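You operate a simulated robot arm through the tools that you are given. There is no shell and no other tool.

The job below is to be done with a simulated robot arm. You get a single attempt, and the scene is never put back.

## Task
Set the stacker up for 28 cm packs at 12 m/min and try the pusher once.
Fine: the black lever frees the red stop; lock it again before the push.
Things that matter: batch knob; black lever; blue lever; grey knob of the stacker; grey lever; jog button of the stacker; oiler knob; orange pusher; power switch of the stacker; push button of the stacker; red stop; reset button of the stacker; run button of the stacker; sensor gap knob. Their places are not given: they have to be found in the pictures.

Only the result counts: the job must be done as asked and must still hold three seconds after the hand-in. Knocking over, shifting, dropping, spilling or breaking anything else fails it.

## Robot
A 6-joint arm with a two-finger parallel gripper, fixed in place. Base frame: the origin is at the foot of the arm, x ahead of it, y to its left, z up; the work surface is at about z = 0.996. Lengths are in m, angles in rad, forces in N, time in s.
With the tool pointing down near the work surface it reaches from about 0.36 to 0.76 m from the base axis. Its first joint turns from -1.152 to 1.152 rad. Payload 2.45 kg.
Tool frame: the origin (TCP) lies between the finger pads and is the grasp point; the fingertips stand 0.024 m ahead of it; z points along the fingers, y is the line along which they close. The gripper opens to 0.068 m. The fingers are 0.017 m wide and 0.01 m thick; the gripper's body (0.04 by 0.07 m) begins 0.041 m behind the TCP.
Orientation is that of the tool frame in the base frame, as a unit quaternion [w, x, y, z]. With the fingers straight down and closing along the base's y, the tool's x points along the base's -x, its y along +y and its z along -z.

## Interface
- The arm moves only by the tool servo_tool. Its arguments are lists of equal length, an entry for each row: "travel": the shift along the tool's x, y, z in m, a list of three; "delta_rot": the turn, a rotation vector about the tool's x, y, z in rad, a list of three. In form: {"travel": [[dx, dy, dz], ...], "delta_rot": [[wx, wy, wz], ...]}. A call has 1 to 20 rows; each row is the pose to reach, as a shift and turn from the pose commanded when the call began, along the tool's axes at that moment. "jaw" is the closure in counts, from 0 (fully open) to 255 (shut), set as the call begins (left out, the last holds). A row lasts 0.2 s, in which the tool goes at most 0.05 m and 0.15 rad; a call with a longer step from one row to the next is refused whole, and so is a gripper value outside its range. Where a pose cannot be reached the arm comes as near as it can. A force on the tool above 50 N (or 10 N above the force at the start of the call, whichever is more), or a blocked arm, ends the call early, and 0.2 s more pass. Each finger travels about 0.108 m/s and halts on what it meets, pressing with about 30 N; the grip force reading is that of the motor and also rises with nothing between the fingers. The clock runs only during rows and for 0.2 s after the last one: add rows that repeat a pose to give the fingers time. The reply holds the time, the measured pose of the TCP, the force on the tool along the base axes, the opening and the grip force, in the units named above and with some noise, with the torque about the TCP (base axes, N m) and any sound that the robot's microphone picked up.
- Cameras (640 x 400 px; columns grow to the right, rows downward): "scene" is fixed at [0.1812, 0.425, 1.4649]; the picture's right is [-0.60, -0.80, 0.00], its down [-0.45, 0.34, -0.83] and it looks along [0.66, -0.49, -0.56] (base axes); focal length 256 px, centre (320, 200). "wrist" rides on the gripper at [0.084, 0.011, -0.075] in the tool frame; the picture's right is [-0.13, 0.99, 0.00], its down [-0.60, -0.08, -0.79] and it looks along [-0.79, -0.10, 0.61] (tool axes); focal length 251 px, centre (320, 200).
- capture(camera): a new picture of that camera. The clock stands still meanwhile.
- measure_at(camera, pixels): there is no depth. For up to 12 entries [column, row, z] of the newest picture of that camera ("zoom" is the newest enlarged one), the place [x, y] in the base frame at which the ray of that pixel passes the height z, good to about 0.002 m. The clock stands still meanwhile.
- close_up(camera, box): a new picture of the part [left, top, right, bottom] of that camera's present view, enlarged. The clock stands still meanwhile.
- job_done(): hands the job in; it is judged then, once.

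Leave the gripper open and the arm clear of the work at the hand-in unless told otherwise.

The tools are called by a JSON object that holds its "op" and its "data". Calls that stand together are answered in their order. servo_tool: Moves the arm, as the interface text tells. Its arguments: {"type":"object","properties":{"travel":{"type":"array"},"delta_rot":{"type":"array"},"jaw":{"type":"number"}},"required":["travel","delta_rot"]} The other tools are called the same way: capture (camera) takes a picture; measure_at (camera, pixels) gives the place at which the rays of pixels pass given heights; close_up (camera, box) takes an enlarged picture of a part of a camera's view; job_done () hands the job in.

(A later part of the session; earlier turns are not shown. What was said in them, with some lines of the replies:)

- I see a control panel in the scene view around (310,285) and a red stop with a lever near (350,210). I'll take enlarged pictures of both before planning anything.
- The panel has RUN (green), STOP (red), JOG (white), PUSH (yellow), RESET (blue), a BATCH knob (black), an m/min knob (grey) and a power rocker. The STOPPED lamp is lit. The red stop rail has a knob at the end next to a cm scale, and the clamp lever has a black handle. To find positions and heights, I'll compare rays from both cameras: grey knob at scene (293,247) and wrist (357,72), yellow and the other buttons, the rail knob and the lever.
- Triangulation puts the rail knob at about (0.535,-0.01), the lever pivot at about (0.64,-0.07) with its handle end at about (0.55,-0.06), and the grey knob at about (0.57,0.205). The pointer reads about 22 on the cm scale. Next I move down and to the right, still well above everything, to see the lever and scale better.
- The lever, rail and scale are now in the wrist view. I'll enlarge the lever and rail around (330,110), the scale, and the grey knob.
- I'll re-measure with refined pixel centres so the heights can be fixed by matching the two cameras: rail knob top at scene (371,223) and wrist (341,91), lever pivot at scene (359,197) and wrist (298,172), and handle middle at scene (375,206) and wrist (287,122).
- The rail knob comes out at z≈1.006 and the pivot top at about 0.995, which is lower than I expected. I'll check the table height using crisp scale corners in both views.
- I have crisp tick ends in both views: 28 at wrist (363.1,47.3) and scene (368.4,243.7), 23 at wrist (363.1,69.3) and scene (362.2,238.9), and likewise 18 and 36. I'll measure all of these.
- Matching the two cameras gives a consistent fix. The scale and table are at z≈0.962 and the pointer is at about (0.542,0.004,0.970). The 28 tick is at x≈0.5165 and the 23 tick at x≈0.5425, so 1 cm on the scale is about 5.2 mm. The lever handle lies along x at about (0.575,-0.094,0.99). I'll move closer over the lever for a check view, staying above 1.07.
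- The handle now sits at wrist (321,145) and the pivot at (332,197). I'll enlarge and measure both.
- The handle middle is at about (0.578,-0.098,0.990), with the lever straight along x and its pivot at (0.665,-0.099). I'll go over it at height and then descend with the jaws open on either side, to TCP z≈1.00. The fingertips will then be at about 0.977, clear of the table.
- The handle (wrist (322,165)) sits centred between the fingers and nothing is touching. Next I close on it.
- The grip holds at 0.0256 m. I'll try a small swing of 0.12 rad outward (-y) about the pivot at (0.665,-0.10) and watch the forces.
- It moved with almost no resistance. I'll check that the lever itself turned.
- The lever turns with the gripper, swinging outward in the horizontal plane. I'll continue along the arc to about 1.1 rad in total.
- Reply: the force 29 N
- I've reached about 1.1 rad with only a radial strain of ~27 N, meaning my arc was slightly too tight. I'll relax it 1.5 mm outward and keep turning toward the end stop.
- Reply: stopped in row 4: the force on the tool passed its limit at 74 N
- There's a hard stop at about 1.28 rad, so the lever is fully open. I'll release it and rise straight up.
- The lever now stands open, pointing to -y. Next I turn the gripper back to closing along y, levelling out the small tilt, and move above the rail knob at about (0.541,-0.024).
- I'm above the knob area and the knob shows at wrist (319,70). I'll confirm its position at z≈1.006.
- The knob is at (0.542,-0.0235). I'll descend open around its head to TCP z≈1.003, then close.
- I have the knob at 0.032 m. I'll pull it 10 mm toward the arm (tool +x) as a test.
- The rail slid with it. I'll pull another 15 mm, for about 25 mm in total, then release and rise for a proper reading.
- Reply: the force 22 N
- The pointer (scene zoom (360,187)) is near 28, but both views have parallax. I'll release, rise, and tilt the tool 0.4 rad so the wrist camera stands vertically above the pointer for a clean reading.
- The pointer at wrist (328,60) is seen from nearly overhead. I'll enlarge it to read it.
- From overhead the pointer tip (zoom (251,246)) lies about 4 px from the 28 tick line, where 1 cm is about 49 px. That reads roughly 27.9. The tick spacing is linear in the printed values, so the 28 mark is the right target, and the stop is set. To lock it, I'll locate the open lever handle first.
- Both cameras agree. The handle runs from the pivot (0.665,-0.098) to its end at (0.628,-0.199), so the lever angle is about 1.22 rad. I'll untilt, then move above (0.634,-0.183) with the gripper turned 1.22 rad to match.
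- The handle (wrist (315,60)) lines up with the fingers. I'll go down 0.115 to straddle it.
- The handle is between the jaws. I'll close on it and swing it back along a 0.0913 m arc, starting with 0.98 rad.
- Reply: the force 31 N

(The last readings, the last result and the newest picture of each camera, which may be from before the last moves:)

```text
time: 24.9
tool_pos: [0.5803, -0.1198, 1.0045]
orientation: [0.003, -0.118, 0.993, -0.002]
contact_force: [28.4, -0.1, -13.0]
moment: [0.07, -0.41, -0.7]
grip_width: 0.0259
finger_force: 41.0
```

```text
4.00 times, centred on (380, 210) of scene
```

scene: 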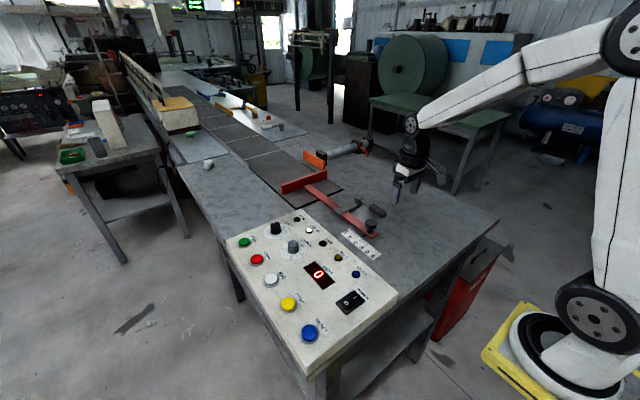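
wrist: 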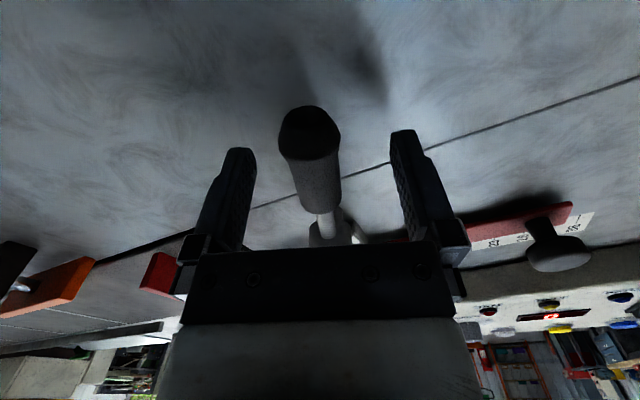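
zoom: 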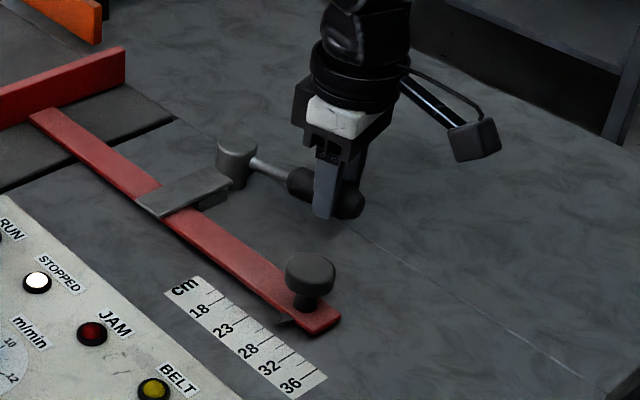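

Most of the way back. There's some radial pull (28 N in x), so I'll ease 2 mm inward and finish the last 0.28 rad to the closed end.

{"op": "servo_tool", "data": {"travel": [[-0.002, 0, 0], [-0.0026, 0.0108, 0], [-0.0046, 0.0214, 0], [-0.0055, 0.0249, 0], [-0.0055, 0.0249, 0]], "delta_rot": [[0, 0, 0], [0, 0, 0.12], [0, 0, 0.24], [0, 0, 0.28], [0, 0, 0.28]]}}

{"op": "close_up", "data": {"camera": "scene", "box": [320, 160, 440, 260]}}

```text
time: 26.1
tool_pos: [0.5762, -0.0984, 1.0042]
orientation: [0.002, 0.019, 1.0, -0.002]
contact_force: [10.8, -38.4, 6.5]
moment: [-0.71, -0.14, 0.75]
grip_width: 0.0259
finger_force: 40.5
```

```text
4.00 times, centred on (380, 210) of scene
```

zoom: 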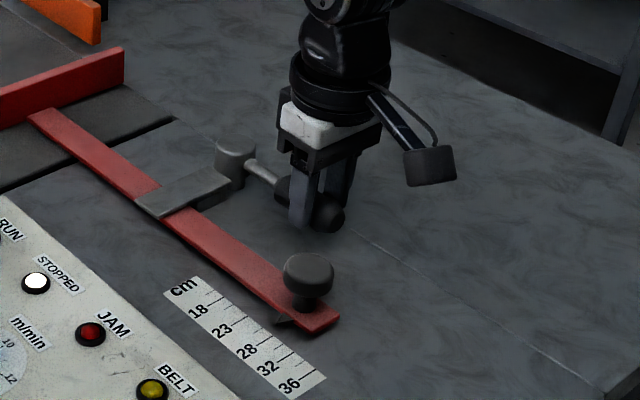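

A firm 38 N reaction in -y shows the lever is against its closed stop. I'll release, rise, and move back to the overhead view to verify lever and pointer.

{"op": "servo_tool", "data": {"travel": [[0, -0.002, 0], [0, -0.002, 0], [0, -0.002, 0], [0, 0, -0.04], [0, 0, -0.08], [0, 0, -0.113], [0.003, 0.03, -0.113], [0.007, 0.06, -0.113], [0.011, 0.09, -0.113], [0.011, 0.09, -0.113]], "delta_rot": [[0, 0, 0], [0, 0, 0], [0, 0, 0], [0, 0, 0], [0, 0, 0], [0, 0, -0.04], [0, 0.13, -0.04], [0, 0.26, -0.04], [0, 0.4, -0.04], [0, 0.4, -0.04]], "jaw": 0}}

{"op": "capture", "data": {"camera": "wrist"}}

{"op": "close_up", "data": {"camera": "wrist", "box": [300, 30, 380, 80]}}

{"op": "close_up", "data": {"camera": "scene", "box": [320, 160, 440, 260]}}

```text
time: 28.3
tool_pos: [0.5692, -0.0031, 1.1148]
orientation: [-0.2, -0.001, 0.98, 0.003]
contact_force: [-0.3, 0.6, -0.3]
moment: [0.03, 0.02, 0.0]
grip_width: 0.068
finger_force: 0.0
```

```text
taken
```

wrist: 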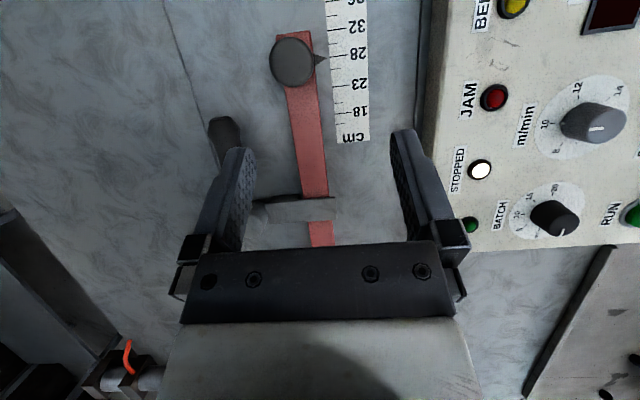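

```text
8.00 times, centred on (340, 55) of wrist
```

zoom: 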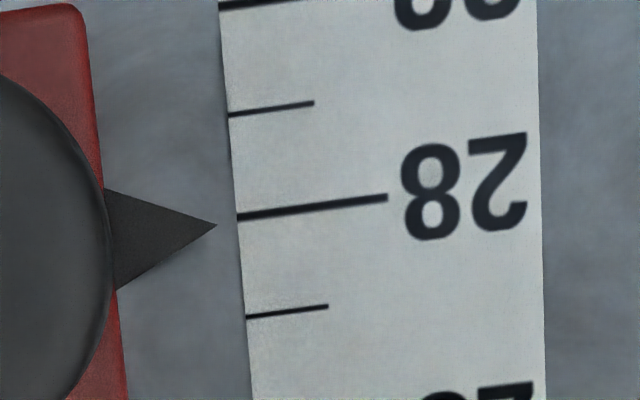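

```text
4.00 times, centred on (380, 210) of scene
```

zoom: 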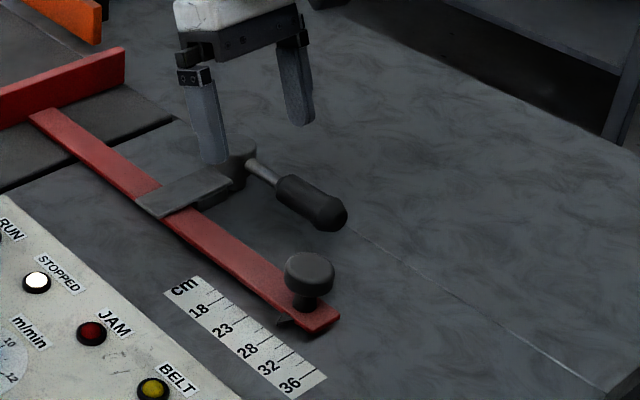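

The pointer still reads about 27.9, and the lever is back in its original locked position along the rail. Next is the grey m/min knob. I'll move the tilted camera over it at a safe height.

{"op": "servo_tool", "data": {"travel": [[-0.0067, 0.0366, -0.0093], [-0.0134, 0.0732, -0.0187], [-0.02, 0.1098, -0.028], [-0.0267, 0.1464, -0.0374], [-0.0334, 0.183, -0.0467], [-0.0334, 0.183, -0.0467]], "delta_rot": [[0, 0, 0], [0, 0, 0], [0, 0, 0], [0, 0, 0], [0, 0, 0], [0, 0, 0]]}}

{"op": "capture", "data": {"camera": "wrist"}}

{"op": "measure_at", "data": {"camera": "scene", "pixels": [[293.25, 242.5, 1.0], [293.25, 242.5, 1.03], [293.25, 242.5, 1.05]]}}

```text
time: 29.7
tool_pos: [0.6198, 0.1818, 1.1479]
orientation: [-0.199, -0.001, 0.98, 0.004]
contact_force: [0.4, -0.5, -0.5]
moment: [0.01, 0.01, 0.01]
grip_width: 0.0679
finger_force: 0.1
```

```text
taken
```

wrist: 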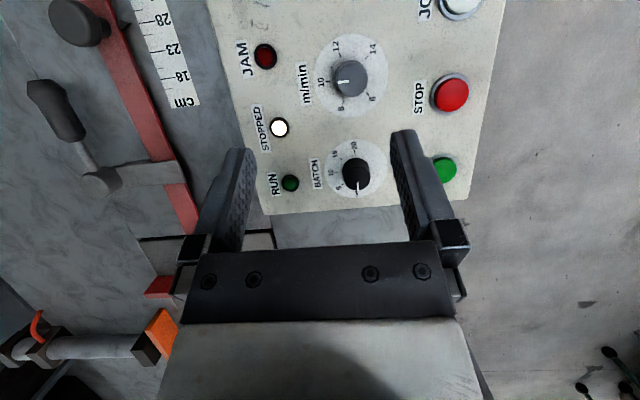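

```text
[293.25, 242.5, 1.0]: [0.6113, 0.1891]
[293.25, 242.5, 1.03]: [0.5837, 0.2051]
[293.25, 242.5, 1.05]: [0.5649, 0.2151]
```

The grey knob is now at wrist (349,77), seen nearly from overhead. I'll enlarge it and measure.

{"op": "close_up", "data": {"camera": "wrist", "box": [300, 25, 400, 125]}}

{"op": "measure_at", "data": {"camera": "wrist", "pixels": [[349, 78, 1.0], [349, 78, 1.03], [349, 78, 1.05], [450, 94, 1.0], [450, 94, 1.02], [459, 3, 1.0], [351, 77, 0.99]]}}

```text
4.00 times, centred on (350, 75) of wrist
```

zoom: 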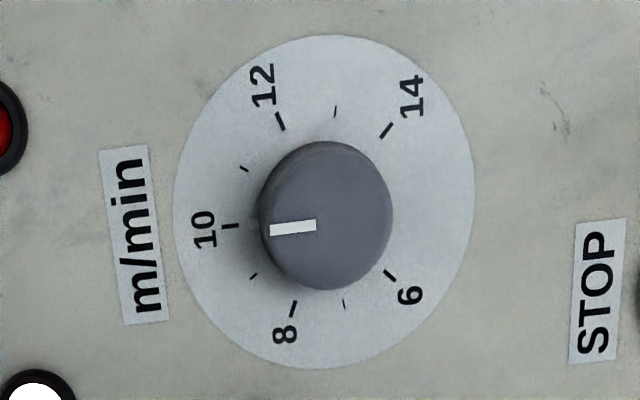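

```text
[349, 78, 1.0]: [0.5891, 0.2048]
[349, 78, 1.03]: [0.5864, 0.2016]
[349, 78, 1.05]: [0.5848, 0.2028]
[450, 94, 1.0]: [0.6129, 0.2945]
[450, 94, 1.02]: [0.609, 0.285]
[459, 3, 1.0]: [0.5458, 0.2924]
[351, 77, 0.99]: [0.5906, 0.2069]
```

The grey pointer now stands at 10, and 12 lies clockwise from it (viewed from above). The knob top is at about (0.587,0.203,1.027). I'll check the panel's surface height using the 12 tick and the button tops in both views.

{"op": "measure_at", "data": {"camera": "wrist", "pixels": [[340, 55.5, 0.98], [340, 55.5, 1.0], [340, 55.5, 1.02], [279, 128, 0.98], [279, 128, 1.0], [452, 95, 1.0], [452, 95, 1.02]]}}

{"op": "measure_at", "data": {"camera": "scene", "pixels": [[300.3, 253.1, 0.98], [300.3, 253.1, 1.0], [300.3, 253.1, 1.02], [309, 230, 0.98], [309, 230, 1.0], [257, 258.5, 1.0], [257, 258.5, 1.02]]}}

{"op": "close_up", "data": {"camera": "scene", "box": [240, 205, 340, 285]}}

```text
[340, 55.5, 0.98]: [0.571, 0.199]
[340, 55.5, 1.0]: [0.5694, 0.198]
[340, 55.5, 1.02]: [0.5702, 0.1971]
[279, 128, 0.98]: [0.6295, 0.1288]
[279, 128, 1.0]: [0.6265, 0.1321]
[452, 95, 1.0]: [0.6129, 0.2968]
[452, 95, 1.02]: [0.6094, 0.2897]
```

```text
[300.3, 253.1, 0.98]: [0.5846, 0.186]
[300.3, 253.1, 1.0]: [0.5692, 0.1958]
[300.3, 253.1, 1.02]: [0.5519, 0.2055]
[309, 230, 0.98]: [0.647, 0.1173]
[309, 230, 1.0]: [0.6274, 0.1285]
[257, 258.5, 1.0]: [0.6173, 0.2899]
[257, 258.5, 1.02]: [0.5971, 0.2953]
```

```text
5.00 times, centred on (290, 245) of scene
```

zoom: 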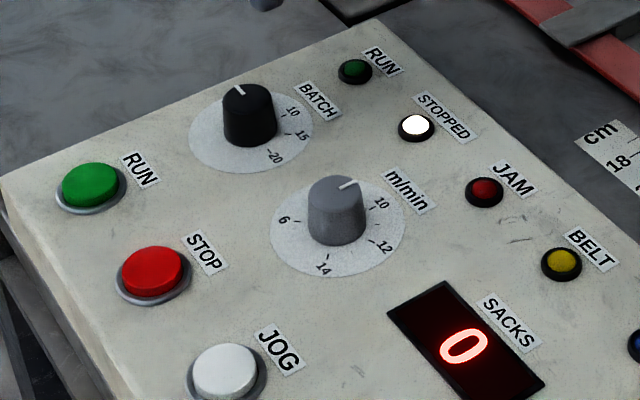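

The panel surface is at z≈1.0, the knob top at about 1.027, and the knob axis at (0.5865,0.203). I'll untilt, then go above the knob with the gripper pre-turned by -0.4 rad.

{"op": "servo_tool", "data": {"travel": [[0, 0, 0], [0, 0, 0], [0, 0, 0], [0, 0, 0]], "delta_rot": [[0, -0.13, 0], [0, -0.26, 0], [0, -0.4, 0], [0, -0.4, 0]]}}

{"op": "servo_tool", "data": {"travel": [[0.0111, 0.0071, 0.0], [0.0222, 0.0141, 0.02], [0.0333, 0.0212, 0.04], [0.0333, 0.0212, 0.04]], "delta_rot": [[0, 0, -0.135], [0, 0, -0.27], [0, 0, -0.4], [0, 0, -0.4]]}}

{"op": "capture", "data": {"camera": "wrist"}}

```text
time: 30.7
tool_pos: [0.6183, 0.1786, 1.1483]
orientation: [0.0, 0.0, 1.0, 0.004]
contact_force: [-1.0, 0.5, 0.0]
moment: [0.0, -0.04, 0.02]
grip_width: 0.0679
finger_force: 0.1
```

```text
time: 31.7
tool_pos: [0.5858, 0.2037, 1.1089]
orientation: [0.001, -0.199, 0.98, 0.005]
contact_force: [-0.7, 0.0, -0.6]
moment: [0.02, 0.0, -0.01]
grip_width: 0.068
finger_force: 0.0
```

```text
taken
```

wrist: 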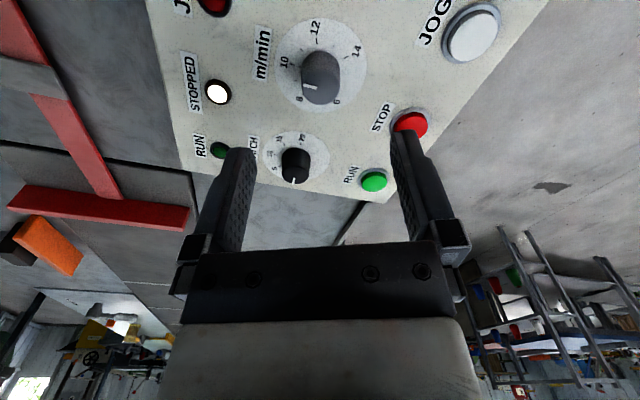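

The knob top is near wrist (323,91). I'll check its place once more before descending.

{"op": "measure_at", "data": {"camera": "wrist", "pixels": [[321, 90, 1.027], [320, 70, 1.0], [295, 165, 1.027]]}}

{"op": "close_up", "data": {"camera": "wrist", "box": [270, 20, 370, 120]}}

```text
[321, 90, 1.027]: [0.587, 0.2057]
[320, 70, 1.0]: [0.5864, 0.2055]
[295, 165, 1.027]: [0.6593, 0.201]
```

```text
4.00 times, centred on (320, 70) of wrist
```

zoom: 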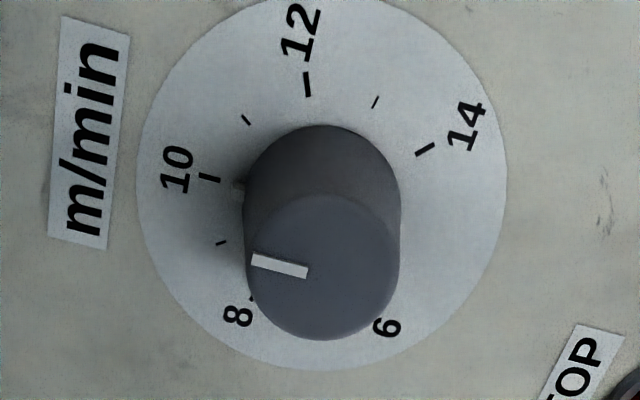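

The centre agrees within 2 mm. I'll descend to TCP z≈1.028 (fingertips at about 1.004) and close gently on the knob.

{"op": "servo_tool", "data": {"travel": [[0, 0.0005, 0.035], [0, 0.0005, 0.06], [0, 0.0005, 0.074], [0, 0.0005, 0.081], [0, 0.0005, 0.081]], "delta_rot": [[0, 0, 0], [0, 0, 0], [0, 0, 0], [0, 0, 0], [0, 0, 0]]}}

{"op": "servo_tool", "data": {"travel": [[0, 0, 0], [0, 0, 0], [0, 0, 0]], "delta_rot": [[0, 0, 0], [0, 0, 0], [0, 0, 0]], "jaw": 255}}

{"op": "capture", "data": {"camera": "wrist"}}

```text
time: 32.9
tool_pos: [0.5845, 0.2023, 1.0274]
orientation: [-0.001, -0.198, 0.98, 0.004]
contact_force: [-0.2, -0.6, -0.5]
moment: [-0.02, -0.02, -0.04]
grip_width: 0.0681
finger_force: 0.1
```

```text
time: 33.7
tool_pos: [0.5844, 0.2031, 1.0277]
orientation: [0.0, -0.198, 0.98, 0.005]
contact_force: [0.7, -2.9, -2.4]
moment: [-0.1, -0.12, -0.05]
grip_width: 0.0269
finger_force: 42.3
```

```text
taken
```

wrist: 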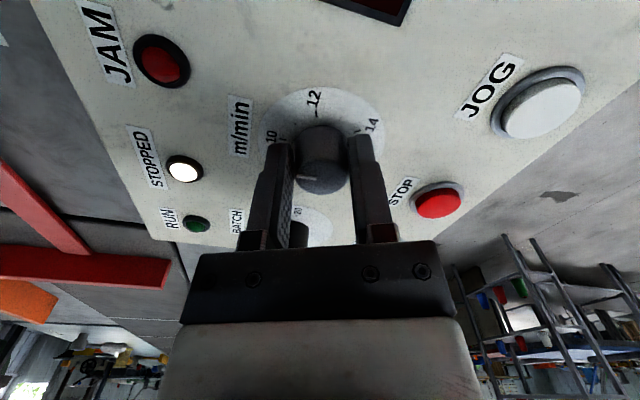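

I have the knob, at 0.027 m. I'll turn it clockwise 1.05 rad as a first step and then check.

{"op": "servo_tool", "data": {"travel": [[0, 0, 0], [0, 0, 0], [0, 0, 0], [0, 0, 0], [0, 0, 0], [0, 0, 0], [0, 0, 0], [0, 0, 0]], "delta_rot": [[0, 0, 0.15], [0, 0, 0.3], [0, 0, 0.45], [0, 0, 0.6], [0, 0, 0.75], [0, 0, 0.9], [0, 0, 1.05], [0, 0, 1.05]]}}

{"op": "capture", "data": {"camera": "wrist"}}

{"op": "close_up", "data": {"camera": "scene", "box": [260, 205, 340, 265]}}

```text
time: 35.5
tool_pos: [0.5847, 0.2069, 1.0269]
orientation: [0.002, 0.319, 0.948, 0.01]
contact_force: [22.4, 42.2, -13.8]
moment: [0.57, -0.7, 0.23]
grip_width: 0.0267
finger_force: 42.2
```

```text
taken
```

wrist: 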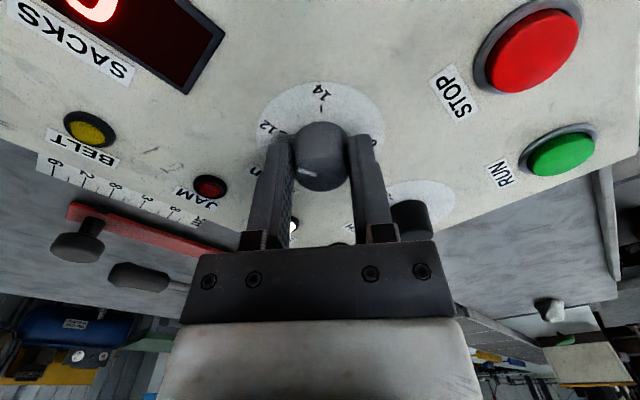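

```text
6.67 times, centred on (300, 235) of scene
```

zoom: 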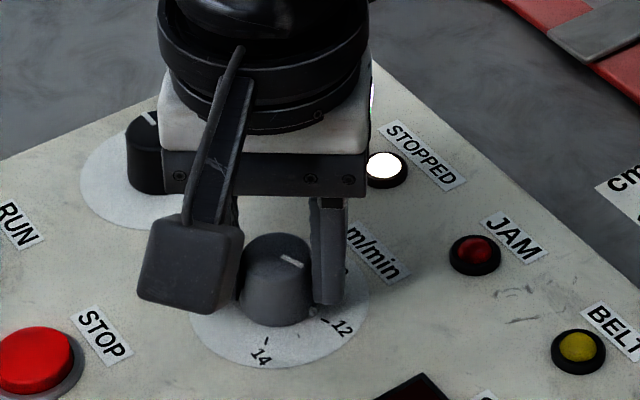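

The knob turned, but a side load of about 48 N built up because the knob axis is a few mm off the tool axis. I'll ease toward where it pushes, then open, rise and read the dial.

{"op": "servo_tool", "data": {"travel": [[0.0006, 0.0024, 0], [0.0011, 0.0045, 0], [0.0011, 0.0045, 0]], "delta_rot": [[0, 0, 0], [0, 0, 0], [0, 0, 0]]}}

{"op": "capture", "data": {"camera": "wrist"}}

```text
time: 36.3
tool_pos: [0.5866, 0.2075, 1.028]
orientation: [0.0, 0.32, 0.947, 0.005]
contact_force: [6.8, 20.6, 7.7]
moment: [0.35, -0.56, 0.04]
grip_width: 0.0266
finger_force: 41.6
```

```text
taken
```

wrist: 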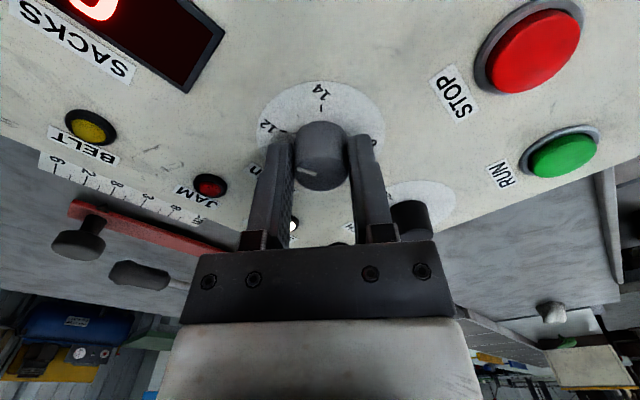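

The load dropped. I'll open, rise 0.12, turn back square, and take a tilted overhead view of the dial.

{"op": "servo_tool", "data": {"travel": [[0, 0.001, 0], [0, 0.001, 0], [0, 0.001, 0], [0, 0.001, -0.04], [0, 0.001, -0.08], [0, 0.001, -0.12], [0, 0.001, -0.12]], "delta_rot": [[0, 0, 0], [0, 0, 0], [0, 0, 0], [0, 0, 0], [0, 0, 0], [0, 0, 0], [0, 0, 0]], "jaw": 0}}

{"op": "servo_tool", "data": {"travel": [[-0.0091, 0.0039, 0], [-0.0182, 0.0078, 0], [-0.0273, 0.0117, 0], [-0.0364, 0.0156, 0], [-0.0455, 0.0195, 0], [-0.0455, 0.0195, 0]], "delta_rot": [[0, 0, -0.13], [0, 0, -0.26], [0, 0, -0.39], [0, 0, -0.52], [0, 0, -0.65], [0, 0, -0.65]]}}

{"op": "servo_tool", "data": {"travel": [[0, 0, 0], [0, 0, 0], [0, 0, 0], [0, 0, 0]], "delta_rot": [[0, 0.13, 0], [0, 0.26, 0], [0, 0.4, 0], [0, 0.4, 0]]}}

{"op": "capture", "data": {"camera": "wrist"}}

```text
time: 37.9
tool_pos: [0.5868, 0.206, 1.1458]
orientation: [-0.002, 0.319, 0.948, 0.004]
contact_force: [-0.1, 0.6, 0.3]
moment: [0.01, -0.01, 0.02]
grip_width: 0.0681
finger_force: 0.0
```

```text
time: 39.3
tool_pos: [0.635, 0.1951, 1.1478]
orientation: [0.0, 0.0, 1.0, 0.004]
contact_force: [1.1, 0.7, 0.0]
moment: [0.01, -0.01, -0.03]
grip_width: 0.0679
finger_force: 0.1
```

```text
time: 40.3
tool_pos: [0.6353, 0.1937, 1.1471]
orientation: [-0.201, -0.001, 0.98, 0.004]
contact_force: [-0.6, -0.3, 0.5]
moment: [-0.01, -0.01, 0.03]
grip_width: 0.0681
finger_force: 0.0
```

```text
taken
```

wrist: 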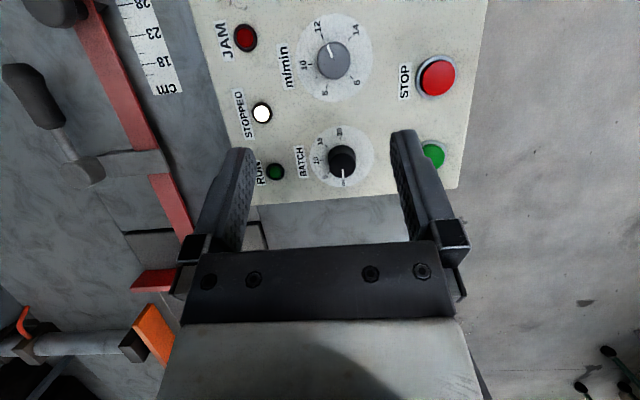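

The knob's pointer now seems close to 12. I'll enlarge it to read.

{"op": "close_up", "data": {"camera": "wrist", "box": [285, 10, 385, 110]}}

{"op": "close_up", "data": {"camera": "scene", "box": [260, 205, 340, 265]}}

```text
4.00 times, centred on (335, 60) of wrist
```

zoom: 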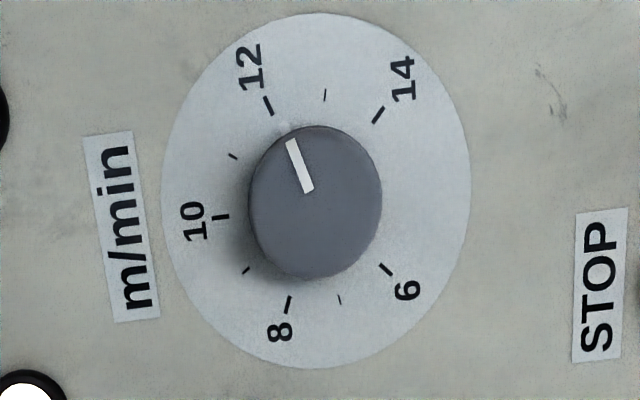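

```text
6.67 times, centred on (300, 235) of scene
```

zoom: 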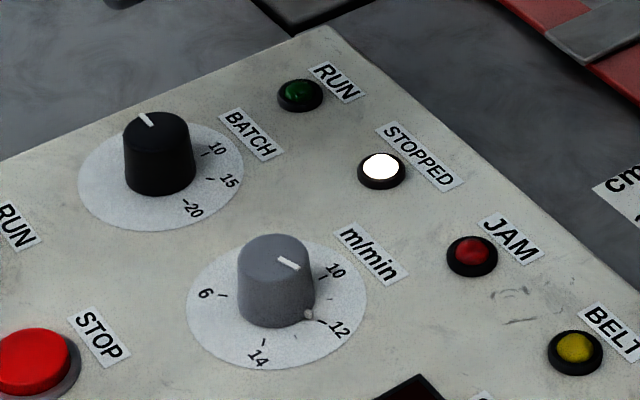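

The pointer reads near 12, within a few degrees. To judge it better I'll tilt further so the camera looks almost straight down on the dial with the knob near the picture centre.

{"op": "servo_tool", "data": {"travel": [[0.0072, 0, 0.0112], [0.0144, 0, 0.0224], [0.0288, 0, 0.0447], [0.0288, 0, 0.0447]], "delta_rot": [[0, 0.13, 0], [0, 0.26, 0], [0, 0.4, 0], [0, 0.4, 0]]}}

{"op": "capture", "data": {"camera": "wrist"}}

```text
time: 41.3
tool_pos: [0.5678, 0.1894, 1.106]
orientation: [-0.389, -0.001, 0.921, 0.005]
contact_force: [-0.6, 0.0, -0.2]
moment: [-0.04, 0.01, -0.02]
grip_width: 0.0679
finger_force: 0.0
out of reach, approached as far as the arm can: row 2, 3, 4
```

```text
taken
```

wrist: 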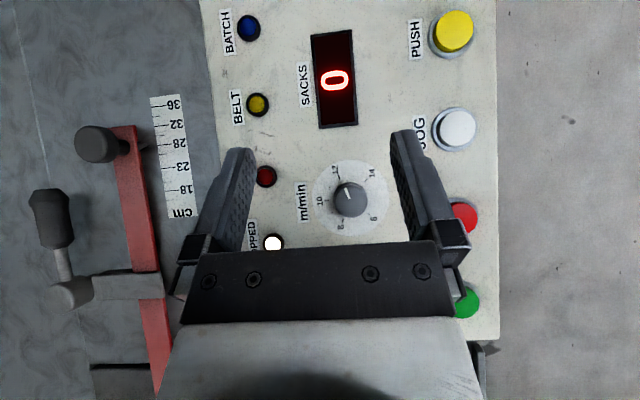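

The view is good enough, with the knob at (349,197). I'll enlarge it.

{"op": "close_up", "data": {"camera": "wrist", "box": [310, 155, 390, 240]}}

{"op": "close_up", "data": {"camera": "scene", "box": [275, 232, 315, 262]}}

```text
4.71 times, centred on (350, 198) of wrist
```

zoom: 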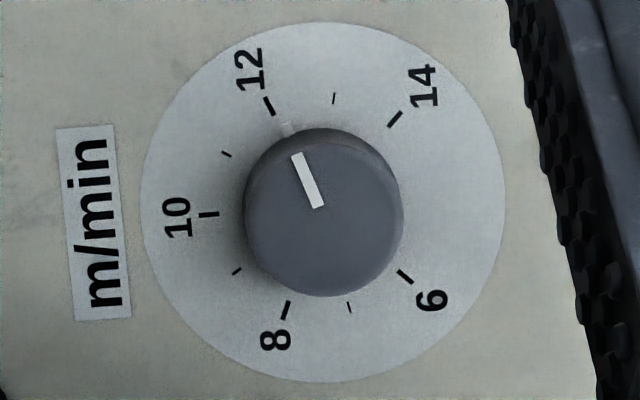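

```text
13.33 times, centred on (295, 247) of scene
```

zoom: 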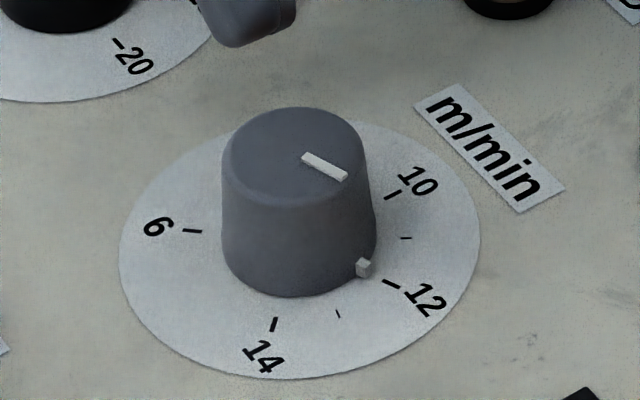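

Overhead, the pointer stands at about 23.5° and the 12 tick at about 28°, with 67.5° between labels. So the knob is about 4–5° past 12, roughly 12.13. I'll make a small correction with better centring, so I measure the knob axis from this view.

{"op": "measure_at", "data": {"camera": "wrist", "pixels": [[350.6, 198.4, 0.999], [350.8, 201.2, 1.027], [350.8, 201.2, 1.0]]}}

{"op": "measure_at", "data": {"camera": "scene", "pixels": [[293.5, 250.3, 0.999], [293.3, 243.2, 1.027]]}}

```text
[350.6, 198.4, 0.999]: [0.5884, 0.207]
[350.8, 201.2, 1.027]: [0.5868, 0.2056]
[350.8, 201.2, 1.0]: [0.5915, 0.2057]
```

```text
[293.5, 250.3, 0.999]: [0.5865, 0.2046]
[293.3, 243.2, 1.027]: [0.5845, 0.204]
```

The axis is at about (0.587,0.206). I'll untilt first, rising 2 cm, and check the pose.

{"op": "servo_tool", "data": {"travel": [[0, 0, 0], [0, 0, 0], [0, 0, 0], [0, 0, 0], [0, 0, 0], [0, 0, 0], [0, 0, 0]], "delta_rot": [[0, -0.13, 0], [0, -0.26, 0], [0, -0.4, 0], [0, -0.53, 0], [0, -0.66, 0], [0, -0.8, 0], [0, -0.8, 0]]}}

```text
time: 42.9
tool_pos: [0.5699, 0.189, 1.1057]
orientation: [0.002, 0.0, 1.0, 0.005]
contact_force: [-0.1, -0.4, 0.8]
moment: [-0.04, 0.0, -0.03]
grip_width: 0.0682
finger_force: 0.1
```

I'll go over (0.587,0.206), levelling the tiny tilt, and descend to z≈1.028.

{"op": "servo_tool", "data": {"travel": [[-0.0171, 0.017, 0], [-0.0171, 0.017, 0.03], [-0.0171, 0.017, 0.055], [-0.0171, 0.017, 0.07], [-0.0171, 0.017, 0.077], [-0.0171, 0.017, 0.077]], "delta_rot": [[0.01, 0.004, 0], [0.01, 0.004, 0], [0.01, 0.004, 0], [0.01, 0.004, 0], [0.01, 0.004, 0], [0.01, 0.004, 0]]}}

{"op": "servo_tool", "data": {"travel": [[0, 0, 0], [0, 0, 0], [0, 0, 0]], "delta_rot": [[0, 0, 0], [0, 0, 0], [0, 0, 0]], "jaw": 255}}

{"op": "close_up", "data": {"camera": "scene", "box": [275, 232, 315, 262]}}

```text
time: 44.3
tool_pos: [0.5849, 0.2064, 1.0292]
orientation: [-0.003, 0.001, 1.0, -0.001]
contact_force: [-0.3, 0.3, -0.3]
moment: [-0.03, 0.02, 0.02]
grip_width: 0.0683
finger_force: 0.0
```

```text
time: 45.1
tool_pos: [0.5865, 0.2052, 1.0295]
orientation: [-0.004, 0.001, 1.0, -0.001]
contact_force: [0.2, -18.0, 2.7]
moment: [-0.51, 0.22, -0.09]
grip_width: 0.0266
finger_force: 41.5
```

```text
13.33 times, centred on (295, 247) of scene
```

zoom: 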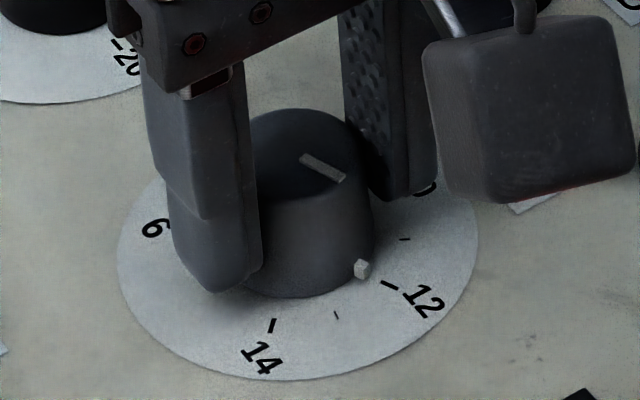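

There's an 18 N side load in y after closing. I'll relax 1.7 mm toward -y, then turn back 0.08 rad.

{"op": "servo_tool", "data": {"travel": [[0, -0.0017, 0], [0, -0.0017, 0], [0, -0.0017, 0], [0, -0.0017, 0]], "delta_rot": [[0, 0, 0], [0, 0, -0.04], [0, 0, -0.08], [0, 0, -0.08]]}}

{"op": "close_up", "data": {"camera": "scene", "box": [275, 232, 315, 262]}}

```text
time: 46.1
tool_pos: [0.5843, 0.2051, 1.0284]
orientation: [-0.002, -0.04, 0.999, -0.001]
contact_force: [-6.5, -19.3, 7.7]
moment: [-0.45, 0.25, -0.08]
grip_width: 0.027
finger_force: 41.5
```

```text
13.33 times, centred on (295, 247) of scene
```

zoom: 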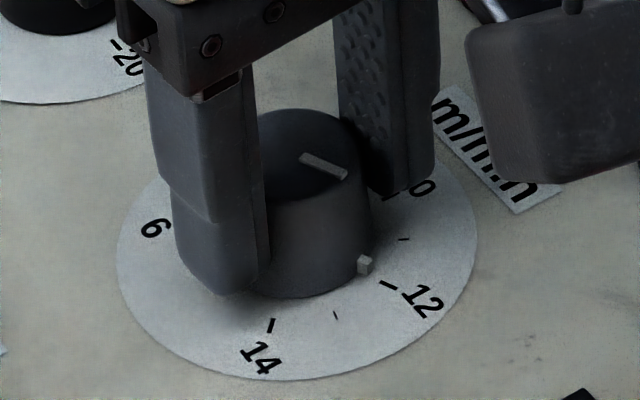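

The nub moved from (362,268) to (365,264) in the zoom, the intended small turn. I'll release, rise, and look from the tilted view.

{"op": "servo_tool", "data": {"travel": [[0, 0, 0], [0, 0, 0], [0, 0, 0], [0, 0, -0.04], [0, 0, -0.08], [0, 0, -0.1], [0, 0, -0.1]], "delta_rot": [[0, 0, 0], [0, 0, 0], [0, 0, 0], [0, 0, 0], [0, 0, 0], [0, 0, 0.08], [0, 0, 0.08]], "jaw": 0}}

{"op": "servo_tool", "data": {"travel": [[0, 0, 0], [0, 0, 0], [0, 0, 0], [0, 0, 0], [0, 0, 0], [0, 0, 0]], "delta_rot": [[0, 0.13, 0], [0, 0.26, 0], [0, 0.4, 0], [0, 0.53, 0], [0, 0.66, 0], [0, 0.66, 0]]}}

{"op": "capture", "data": {"camera": "wrist"}}

{"op": "close_up", "data": {"camera": "scene", "box": [275, 232, 315, 262]}}

```text
time: 47.7
tool_pos: [0.5855, 0.2065, 1.13]
orientation: [-0.003, 0.0, 1.0, -0.001]
contact_force: [0.6, -0.1, 1.0]
moment: [-0.01, 0.03, -0.02]
grip_width: 0.068
finger_force: 0.0
```

```text
time: 49.1
tool_pos: [0.5871, 0.2052, 1.1294]
orientation: [-0.327, 0.0, 0.945, -0.001]
contact_force: [0.5, 0.0, 0.2]
moment: [-0.01, 0.02, -0.02]
grip_width: 0.0678
finger_force: 0.1
```

```text
taken
```

wrist: 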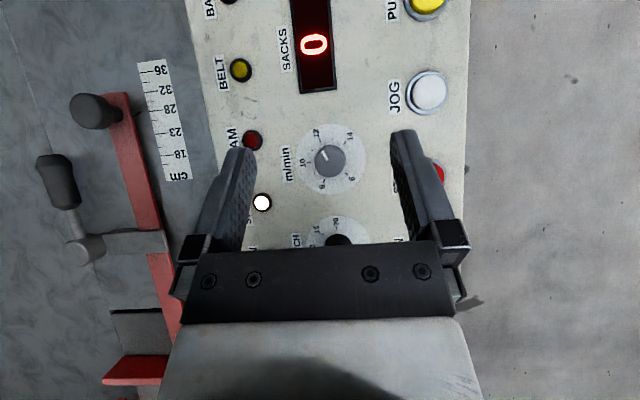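

```text
13.33 times, centred on (295, 247) of scene
```

zoom: 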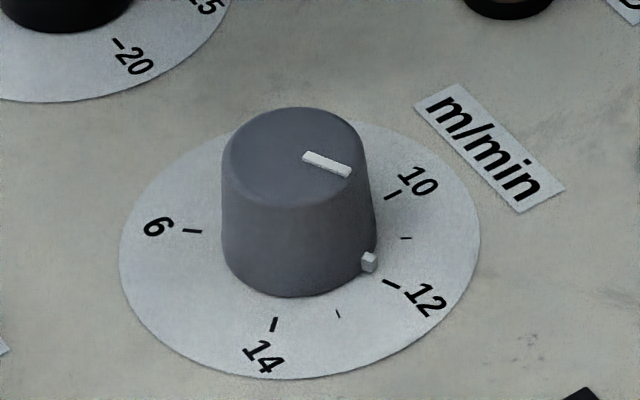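

The knob is at wrist (330,158). I'll enlarge it to read the final position.

{"op": "close_up", "data": {"camera": "wrist", "box": [290, 120, 370, 200]}}

```text
5.00 times, centred on (330, 160) of wrist
```

zoom: 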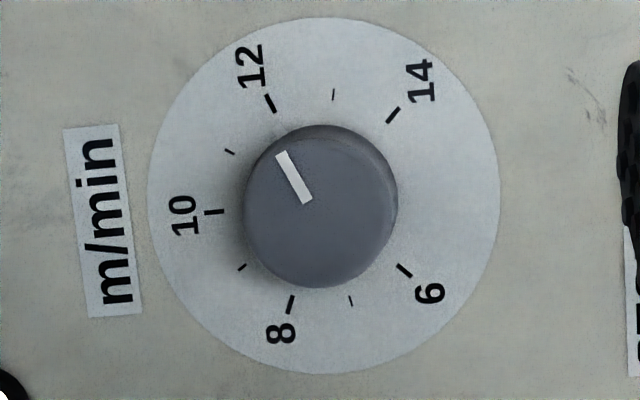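

Comparing all ticks and the bar in both views puts the pointer at about 66.5° of the 67.5° between 10 and 12, so roughly 11.97. The knob is set. Next is the yellow PUSH button. I'll untilt and move to about (0.45,0.28,1.13) to locate it.

{"op": "servo_tool", "data": {"travel": [[0, 0, 0], [0, 0, 0], [0, 0, 0], [0, 0, 0], [0, 0, 0], [0, 0, 0]], "delta_rot": [[0, -0.13, 0], [0, -0.26, 0], [0, -0.4, 0], [0, -0.53, 0], [0, -0.66, 0], [0, -0.66, 0]]}}

{"op": "servo_tool", "data": {"travel": [[0.04, 0.02, 0], [0.08, 0.04, 0], [0.11, 0.06, 0], [0.137, 0.075, 0], [0.137, 0.075, 0]], "delta_rot": [[0, 0, 0], [0, 0, 0], [0, 0, 0], [0, 0, 0], [0, 0, 0]], "jaw": 255}}

{"op": "capture", "data": {"camera": "wrist"}}

{"op": "capture", "data": {"camera": "scene"}}

```text
time: 50.5
tool_pos: [0.5874, 0.2045, 1.1306]
orientation: [-0.001, 0.001, 1.0, -0.001]
contact_force: [-0.5, 0.3, -0.1]
moment: [0.02, 0.01, -0.01]
grip_width: 0.0681
finger_force: 0.1
```

```text
time: 51.7
tool_pos: [0.4486, 0.28, 1.1287]
orientation: [-0.003, -0.001, 1.0, -0.001]
contact_force: [0.1, 0.6, 0.3]
moment: [0.01, 0.01, -0.01]
grip_width: 0.0
finger_force: 24.0
```

```text
taken
```

wrist: 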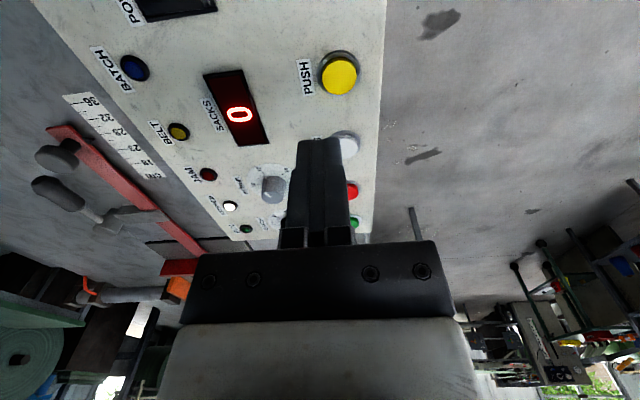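

```text
taken
```

scene: 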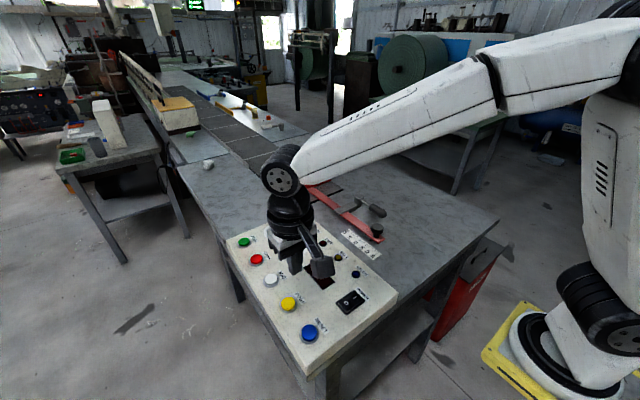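

The yellow PUSH button is at wrist (340,77) and scene (288,303). I'll measure it at several heights.

{"op": "measure_at", "data": {"camera": "wrist", "pixels": [[340, 77, 1.0], [340, 77, 1.01], [340, 77, 1.02]]}}

{"op": "measure_at", "data": {"camera": "scene", "pixels": [[288.5, 303, 1.0], [288.5, 303, 1.01], [288.5, 303, 1.02]]}}

{"op": "close_up", "data": {"camera": "scene", "box": [260, 280, 330, 330]}}

```text
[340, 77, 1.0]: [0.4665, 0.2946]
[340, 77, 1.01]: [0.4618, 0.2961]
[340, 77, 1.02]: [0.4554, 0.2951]
```

```text
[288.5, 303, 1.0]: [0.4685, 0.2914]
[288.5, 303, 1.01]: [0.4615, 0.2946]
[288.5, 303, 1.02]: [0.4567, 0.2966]
```

```text
8.00 times, centred on (295, 305) of scene
```

zoom: 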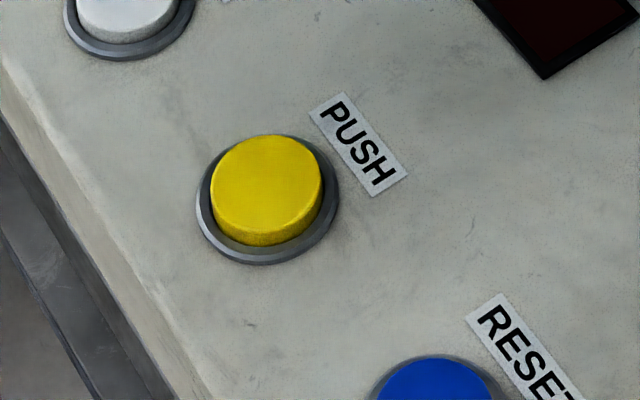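

The button centre is (0.4615,0.295) with its top at about z 1.01. I'll position over it with closed fingers, tips at about 1.02, ready to press.

{"op": "servo_tool", "data": {"travel": [[-0.013, 0.015, 0], [-0.013, 0.015, 0.035], [-0.013, 0.015, 0.065], [-0.013, 0.015, 0.082], [-0.013, 0.015, 0.082]], "delta_rot": [[0, 0, 0], [0, 0, 0], [0, 0, 0], [0, 0, 0], [0, 0, 0]], "jaw": 255}}

{"op": "close_up", "data": {"camera": "scene", "box": [240, 240, 350, 330]}}

{"op": "capture", "data": {"camera": "wrist"}}

```text
time: 52.9
tool_pos: [0.4613, 0.2942, 1.0473]
orientation: [-0.003, 0.001, 1.0, -0.002]
contact_force: [-1.0, -0.3, -0.1]
moment: [0.03, -0.02, 0.02]
grip_width: 0.0
finger_force: 23.8
```

```text
4.44 times, centred on (295, 285) of scene
```

zoom: 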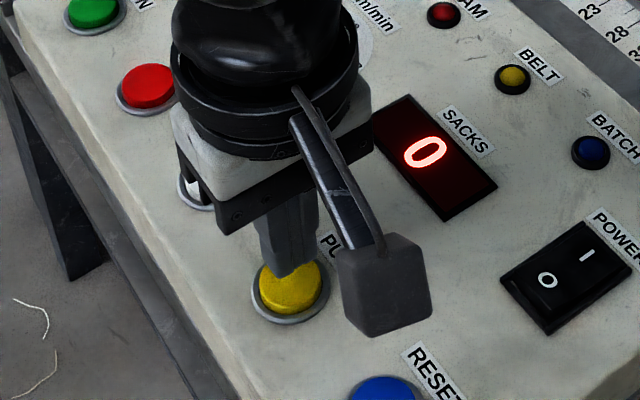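

```text
taken
```

wrist: 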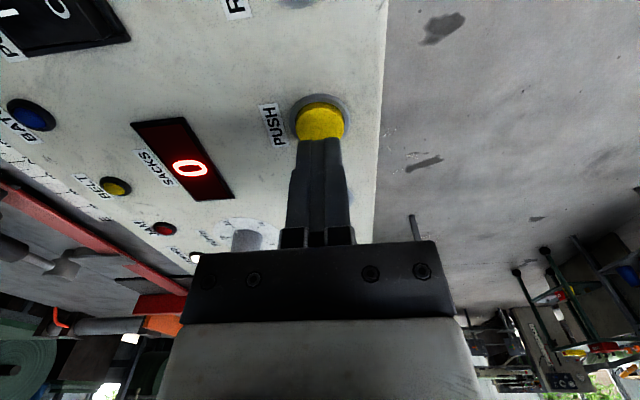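

The fingertips hover over the yellow button with nothing touched yet. I'll lower slowly about 16 mm and watch for contact and the pusher.

{"op": "servo_tool", "data": {"travel": [[0, 0, 0.006], [0, 0, 0.01], [0, 0, 0.012], [0, 0, 0.014], [0, 0, 0.016]], "delta_rot": [[0, 0, 0], [0, 0, 0], [0, 0, 0], [0, 0, 0], [0, 0, 0]]}}

```text
time: 54.1
tool_pos: [0.462, 0.2955, 1.0294]
orientation: [-0.003, 0.0, 1.0, -0.002]
contact_force: [0.3, 0.5, -0.5]
moment: [0.04, -0.01, -0.02]
grip_width: 0.0
finger_force: 23.6
```

No contact yet. I'll continue down in 1.5 mm steps.

{"op": "servo_tool", "data": {"travel": [[0, 0, 0.0015], [0, 0, 0.003], [0, 0, 0.0045], [0, 0, 0.0045]], "delta_rot": [[0, 0, 0], [0, 0, 0], [0, 0, 0], [0, 0, 0]]}}

{"op": "capture", "data": {"camera": "scene"}}

```text
time: 55.1
tool_pos: [0.4629, 0.2948, 1.0263]
orientation: [-0.003, 0.0, 1.0, -0.001]
contact_force: [0.4, -0.8, 2.2]
moment: [0.01, -0.03, -0.05]
grip_width: 0.0
finger_force: 23.6
```

```text
taken
```

scene: 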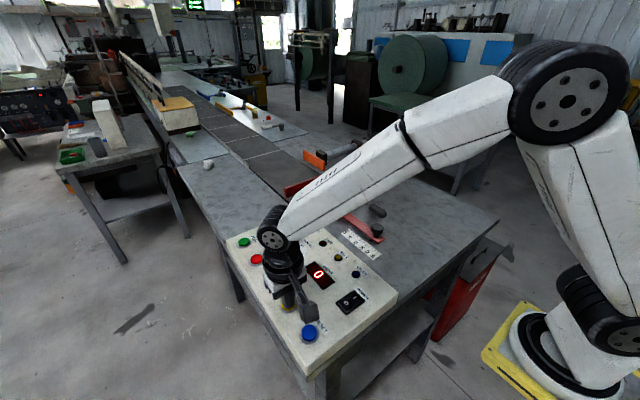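

The first light contact reads 2.2 N. I'll press on in 1 mm steps.

{"op": "servo_tool", "data": {"travel": [[0, 0, 0.001], [0, 0, 0.002], [0, 0, 0.003], [0, 0, 0.003]], "delta_rot": [[0, 0, 0], [0, 0, 0], [0, 0, 0], [0, 0, 0]]}}

{"op": "close_up", "data": {"camera": "scene", "box": [260, 130, 380, 250]}}

```text
time: 56.1
tool_pos: [0.4615, 0.2958, 1.0232]
orientation: [-0.002, 0.0, 1.0, 0.0]
contact_force: [1.0, 0.4, 5.2]
moment: [0.01, -0.05, 0.01]
grip_width: 0.0001
finger_force: 23.7
heard: click
```

```text
3.33 times, centred on (320, 190) of scene
```

zoom: 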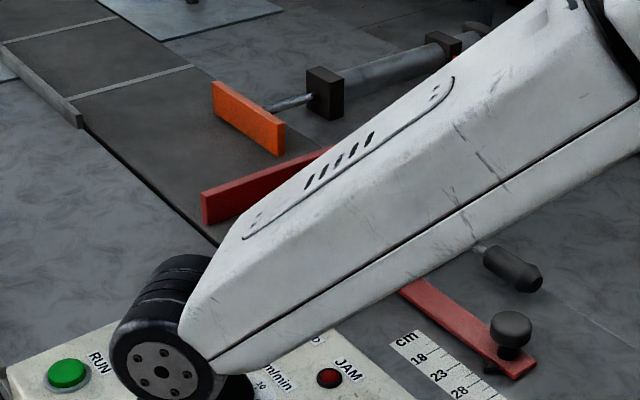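

A click sounded and the orange pusher has moved out, with its rod visible at zoom (290,103). I'll lift straight off the button and clear the panel.

{"op": "servo_tool", "data": {"travel": [[0, 0, -0.01], [0, 0, -0.04], [0, 0, -0.08], [0, 0, -0.12], [0, 0, -0.15], [0, 0, -0.15]], "delta_rot": [[0, 0, 0], [0, 0, 0], [0, 0, 0], [0, 0, 0], [0, 0, 0], [0, 0, 0]]}}

{"op": "close_up", "data": {"camera": "scene", "box": [260, 130, 380, 250]}}

```text
time: 57.5
tool_pos: [0.4641, 0.2981, 1.1732]
orientation: [-0.002, 0.0, 1.0, -0.001]
contact_force: [0.4, -1.0, 0.2]
moment: [-0.02, 0.03, -0.02]
grip_width: 0.0
finger_force: 23.3
```

```text
3.33 times, centred on (320, 190) of scene
```

zoom: 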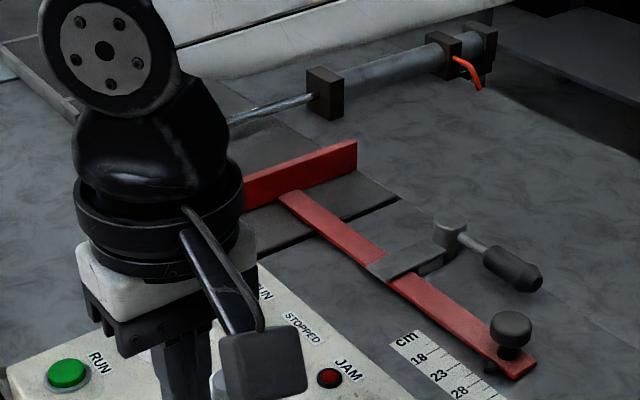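

The rod is extending across the belt. I'll back the arm off to a high, clear pose with the gripper open, then watch how the stroke ends.

{"op": "servo_tool", "data": {"travel": [[0, -0.03, -0.035], [0, -0.06, -0.07], [0, -0.09, -0.1], [0, -0.12, -0.13], [0, -0.137, -0.152], [0, -0.137, -0.152], [0, -0.137, -0.152]], "delta_rot": [[0, 0, 0], [0, 0, 0], [0, 0, 0], [0, 0, 0], [0, 0, 0], [0, 0, 0], [0, 0, 0]], "jaw": 0}}

{"op": "capture", "data": {"camera": "scene"}}

{"op": "close_up", "data": {"camera": "scene", "box": [230, 130, 400, 300]}}

{"op": "capture", "data": {"camera": "wrist"}}

```text
time: 59.1
tool_pos: [0.4637, 0.1598, 1.3255]
orientation: [-0.003, 0.0, 1.0, 0.0]
contact_force: [-0.8, -0.7, -0.4]
moment: [-0.02, -0.02, 0.02]
grip_width: 0.0679
finger_force: 0.1
```

```text
taken
```

scene: 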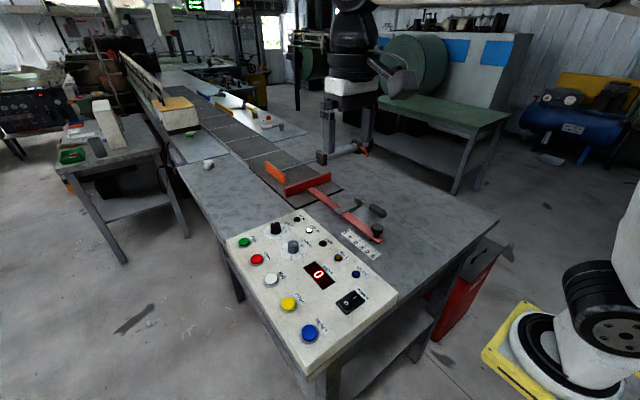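

```text
2.35 times, centred on (315, 215) of scene
```

zoom: 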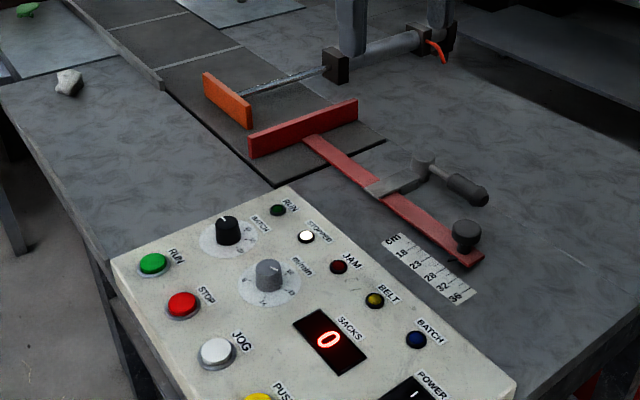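

```text
taken
```

wrist: 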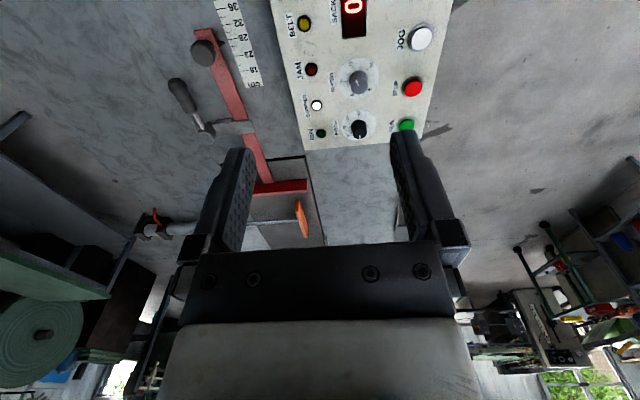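

The pusher is out, the STOPPED lamp is lit and there's no jam. I'll wait two seconds and see if it returns by itself.

{"op": "servo_tool", "data": {"travel": [[0, 0, 0], [0, 0, 0], [0, 0, 0], [0, 0, 0], [0, 0, 0], [0, 0, 0], [0, 0, 0], [0, 0, 0], [0, 0, 0], [0, 0, 0], [0, 0, 0], [0, 0, 0]], "delta_rot": [[0, 0, 0], [0, 0, 0], [0, 0, 0], [0, 0, 0], [0, 0, 0], [0, 0, 0], [0, 0, 0], [0, 0, 0], [0, 0, 0], [0, 0, 0], [0, 0, 0], [0, 0, 0]]}}

{"op": "close_up", "data": {"camera": "scene", "box": [230, 130, 400, 300]}}

{"op": "close_up", "data": {"camera": "wrist", "box": [170, 0, 270, 100]}}

{"op": "close_up", "data": {"camera": "wrist", "box": [320, 50, 400, 140]}}

```text
time: 61.7
tool_pos: [0.4642, 0.1596, 1.3254]
orientation: [-0.003, 0.0, 1.0, -0.001]
contact_force: [-0.2, -0.6, 0.3]
moment: [0.0, -0.02, 0.01]
grip_width: 0.0679
finger_force: 0.0
```

```text
2.35 times, centred on (315, 215) of scene
```

zoom: 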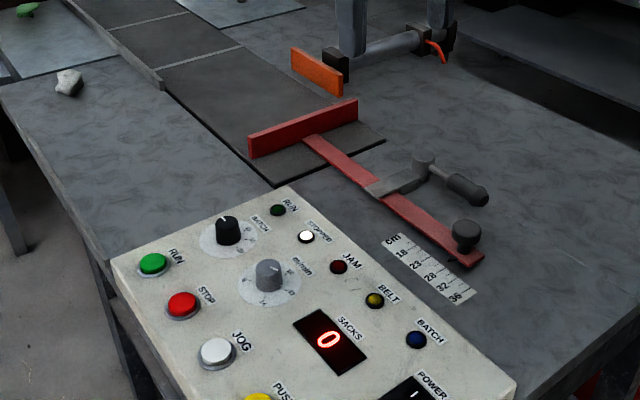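

```text
4.00 times, centred on (220, 50) of wrist
```

zoom: 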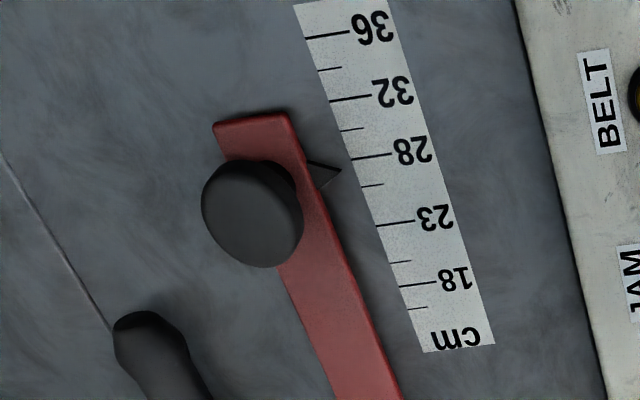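

```text
4.44 times, centred on (360, 95) of wrist
```

zoom: 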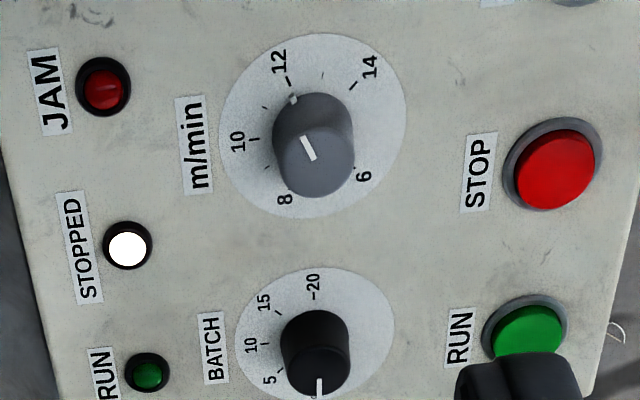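

The pusher made one stroke and returned. The grey knob's nub points at 12, the stop's pointer is at 28, the lever is locked, STOPPED is lit, and JAM is dark. The gripper is open and clear of the work, so I hand in now.

{"op": "job_done", "data": {}}

```text
The job is handed in.
```

The stacker is set for 28 cm packs at 12 m/min. The pusher made one stroke, returned by itself, and the job is handed in.

- **Red stop:** I freed it with the black lever, moved it to the 28 mark and locked it again before the push. Seen from above it read about 27.9 cm after locking.
- **Speed:** the grey knob was at 10 and is now at 12. My first turn went slightly past the mark, so I turned it back a little. My last reading was about 11.97 m/min.
- **Pusher:** I pressed PUSH once and heard one click. Afterwards the STOPPED lamp was still lit and the JAM lamp stayed dark.

I left the batch knob, power switch and the other buttons and levers alone. I saw nothing else moved in the last pictures, and the arm is clear with the gripper open.
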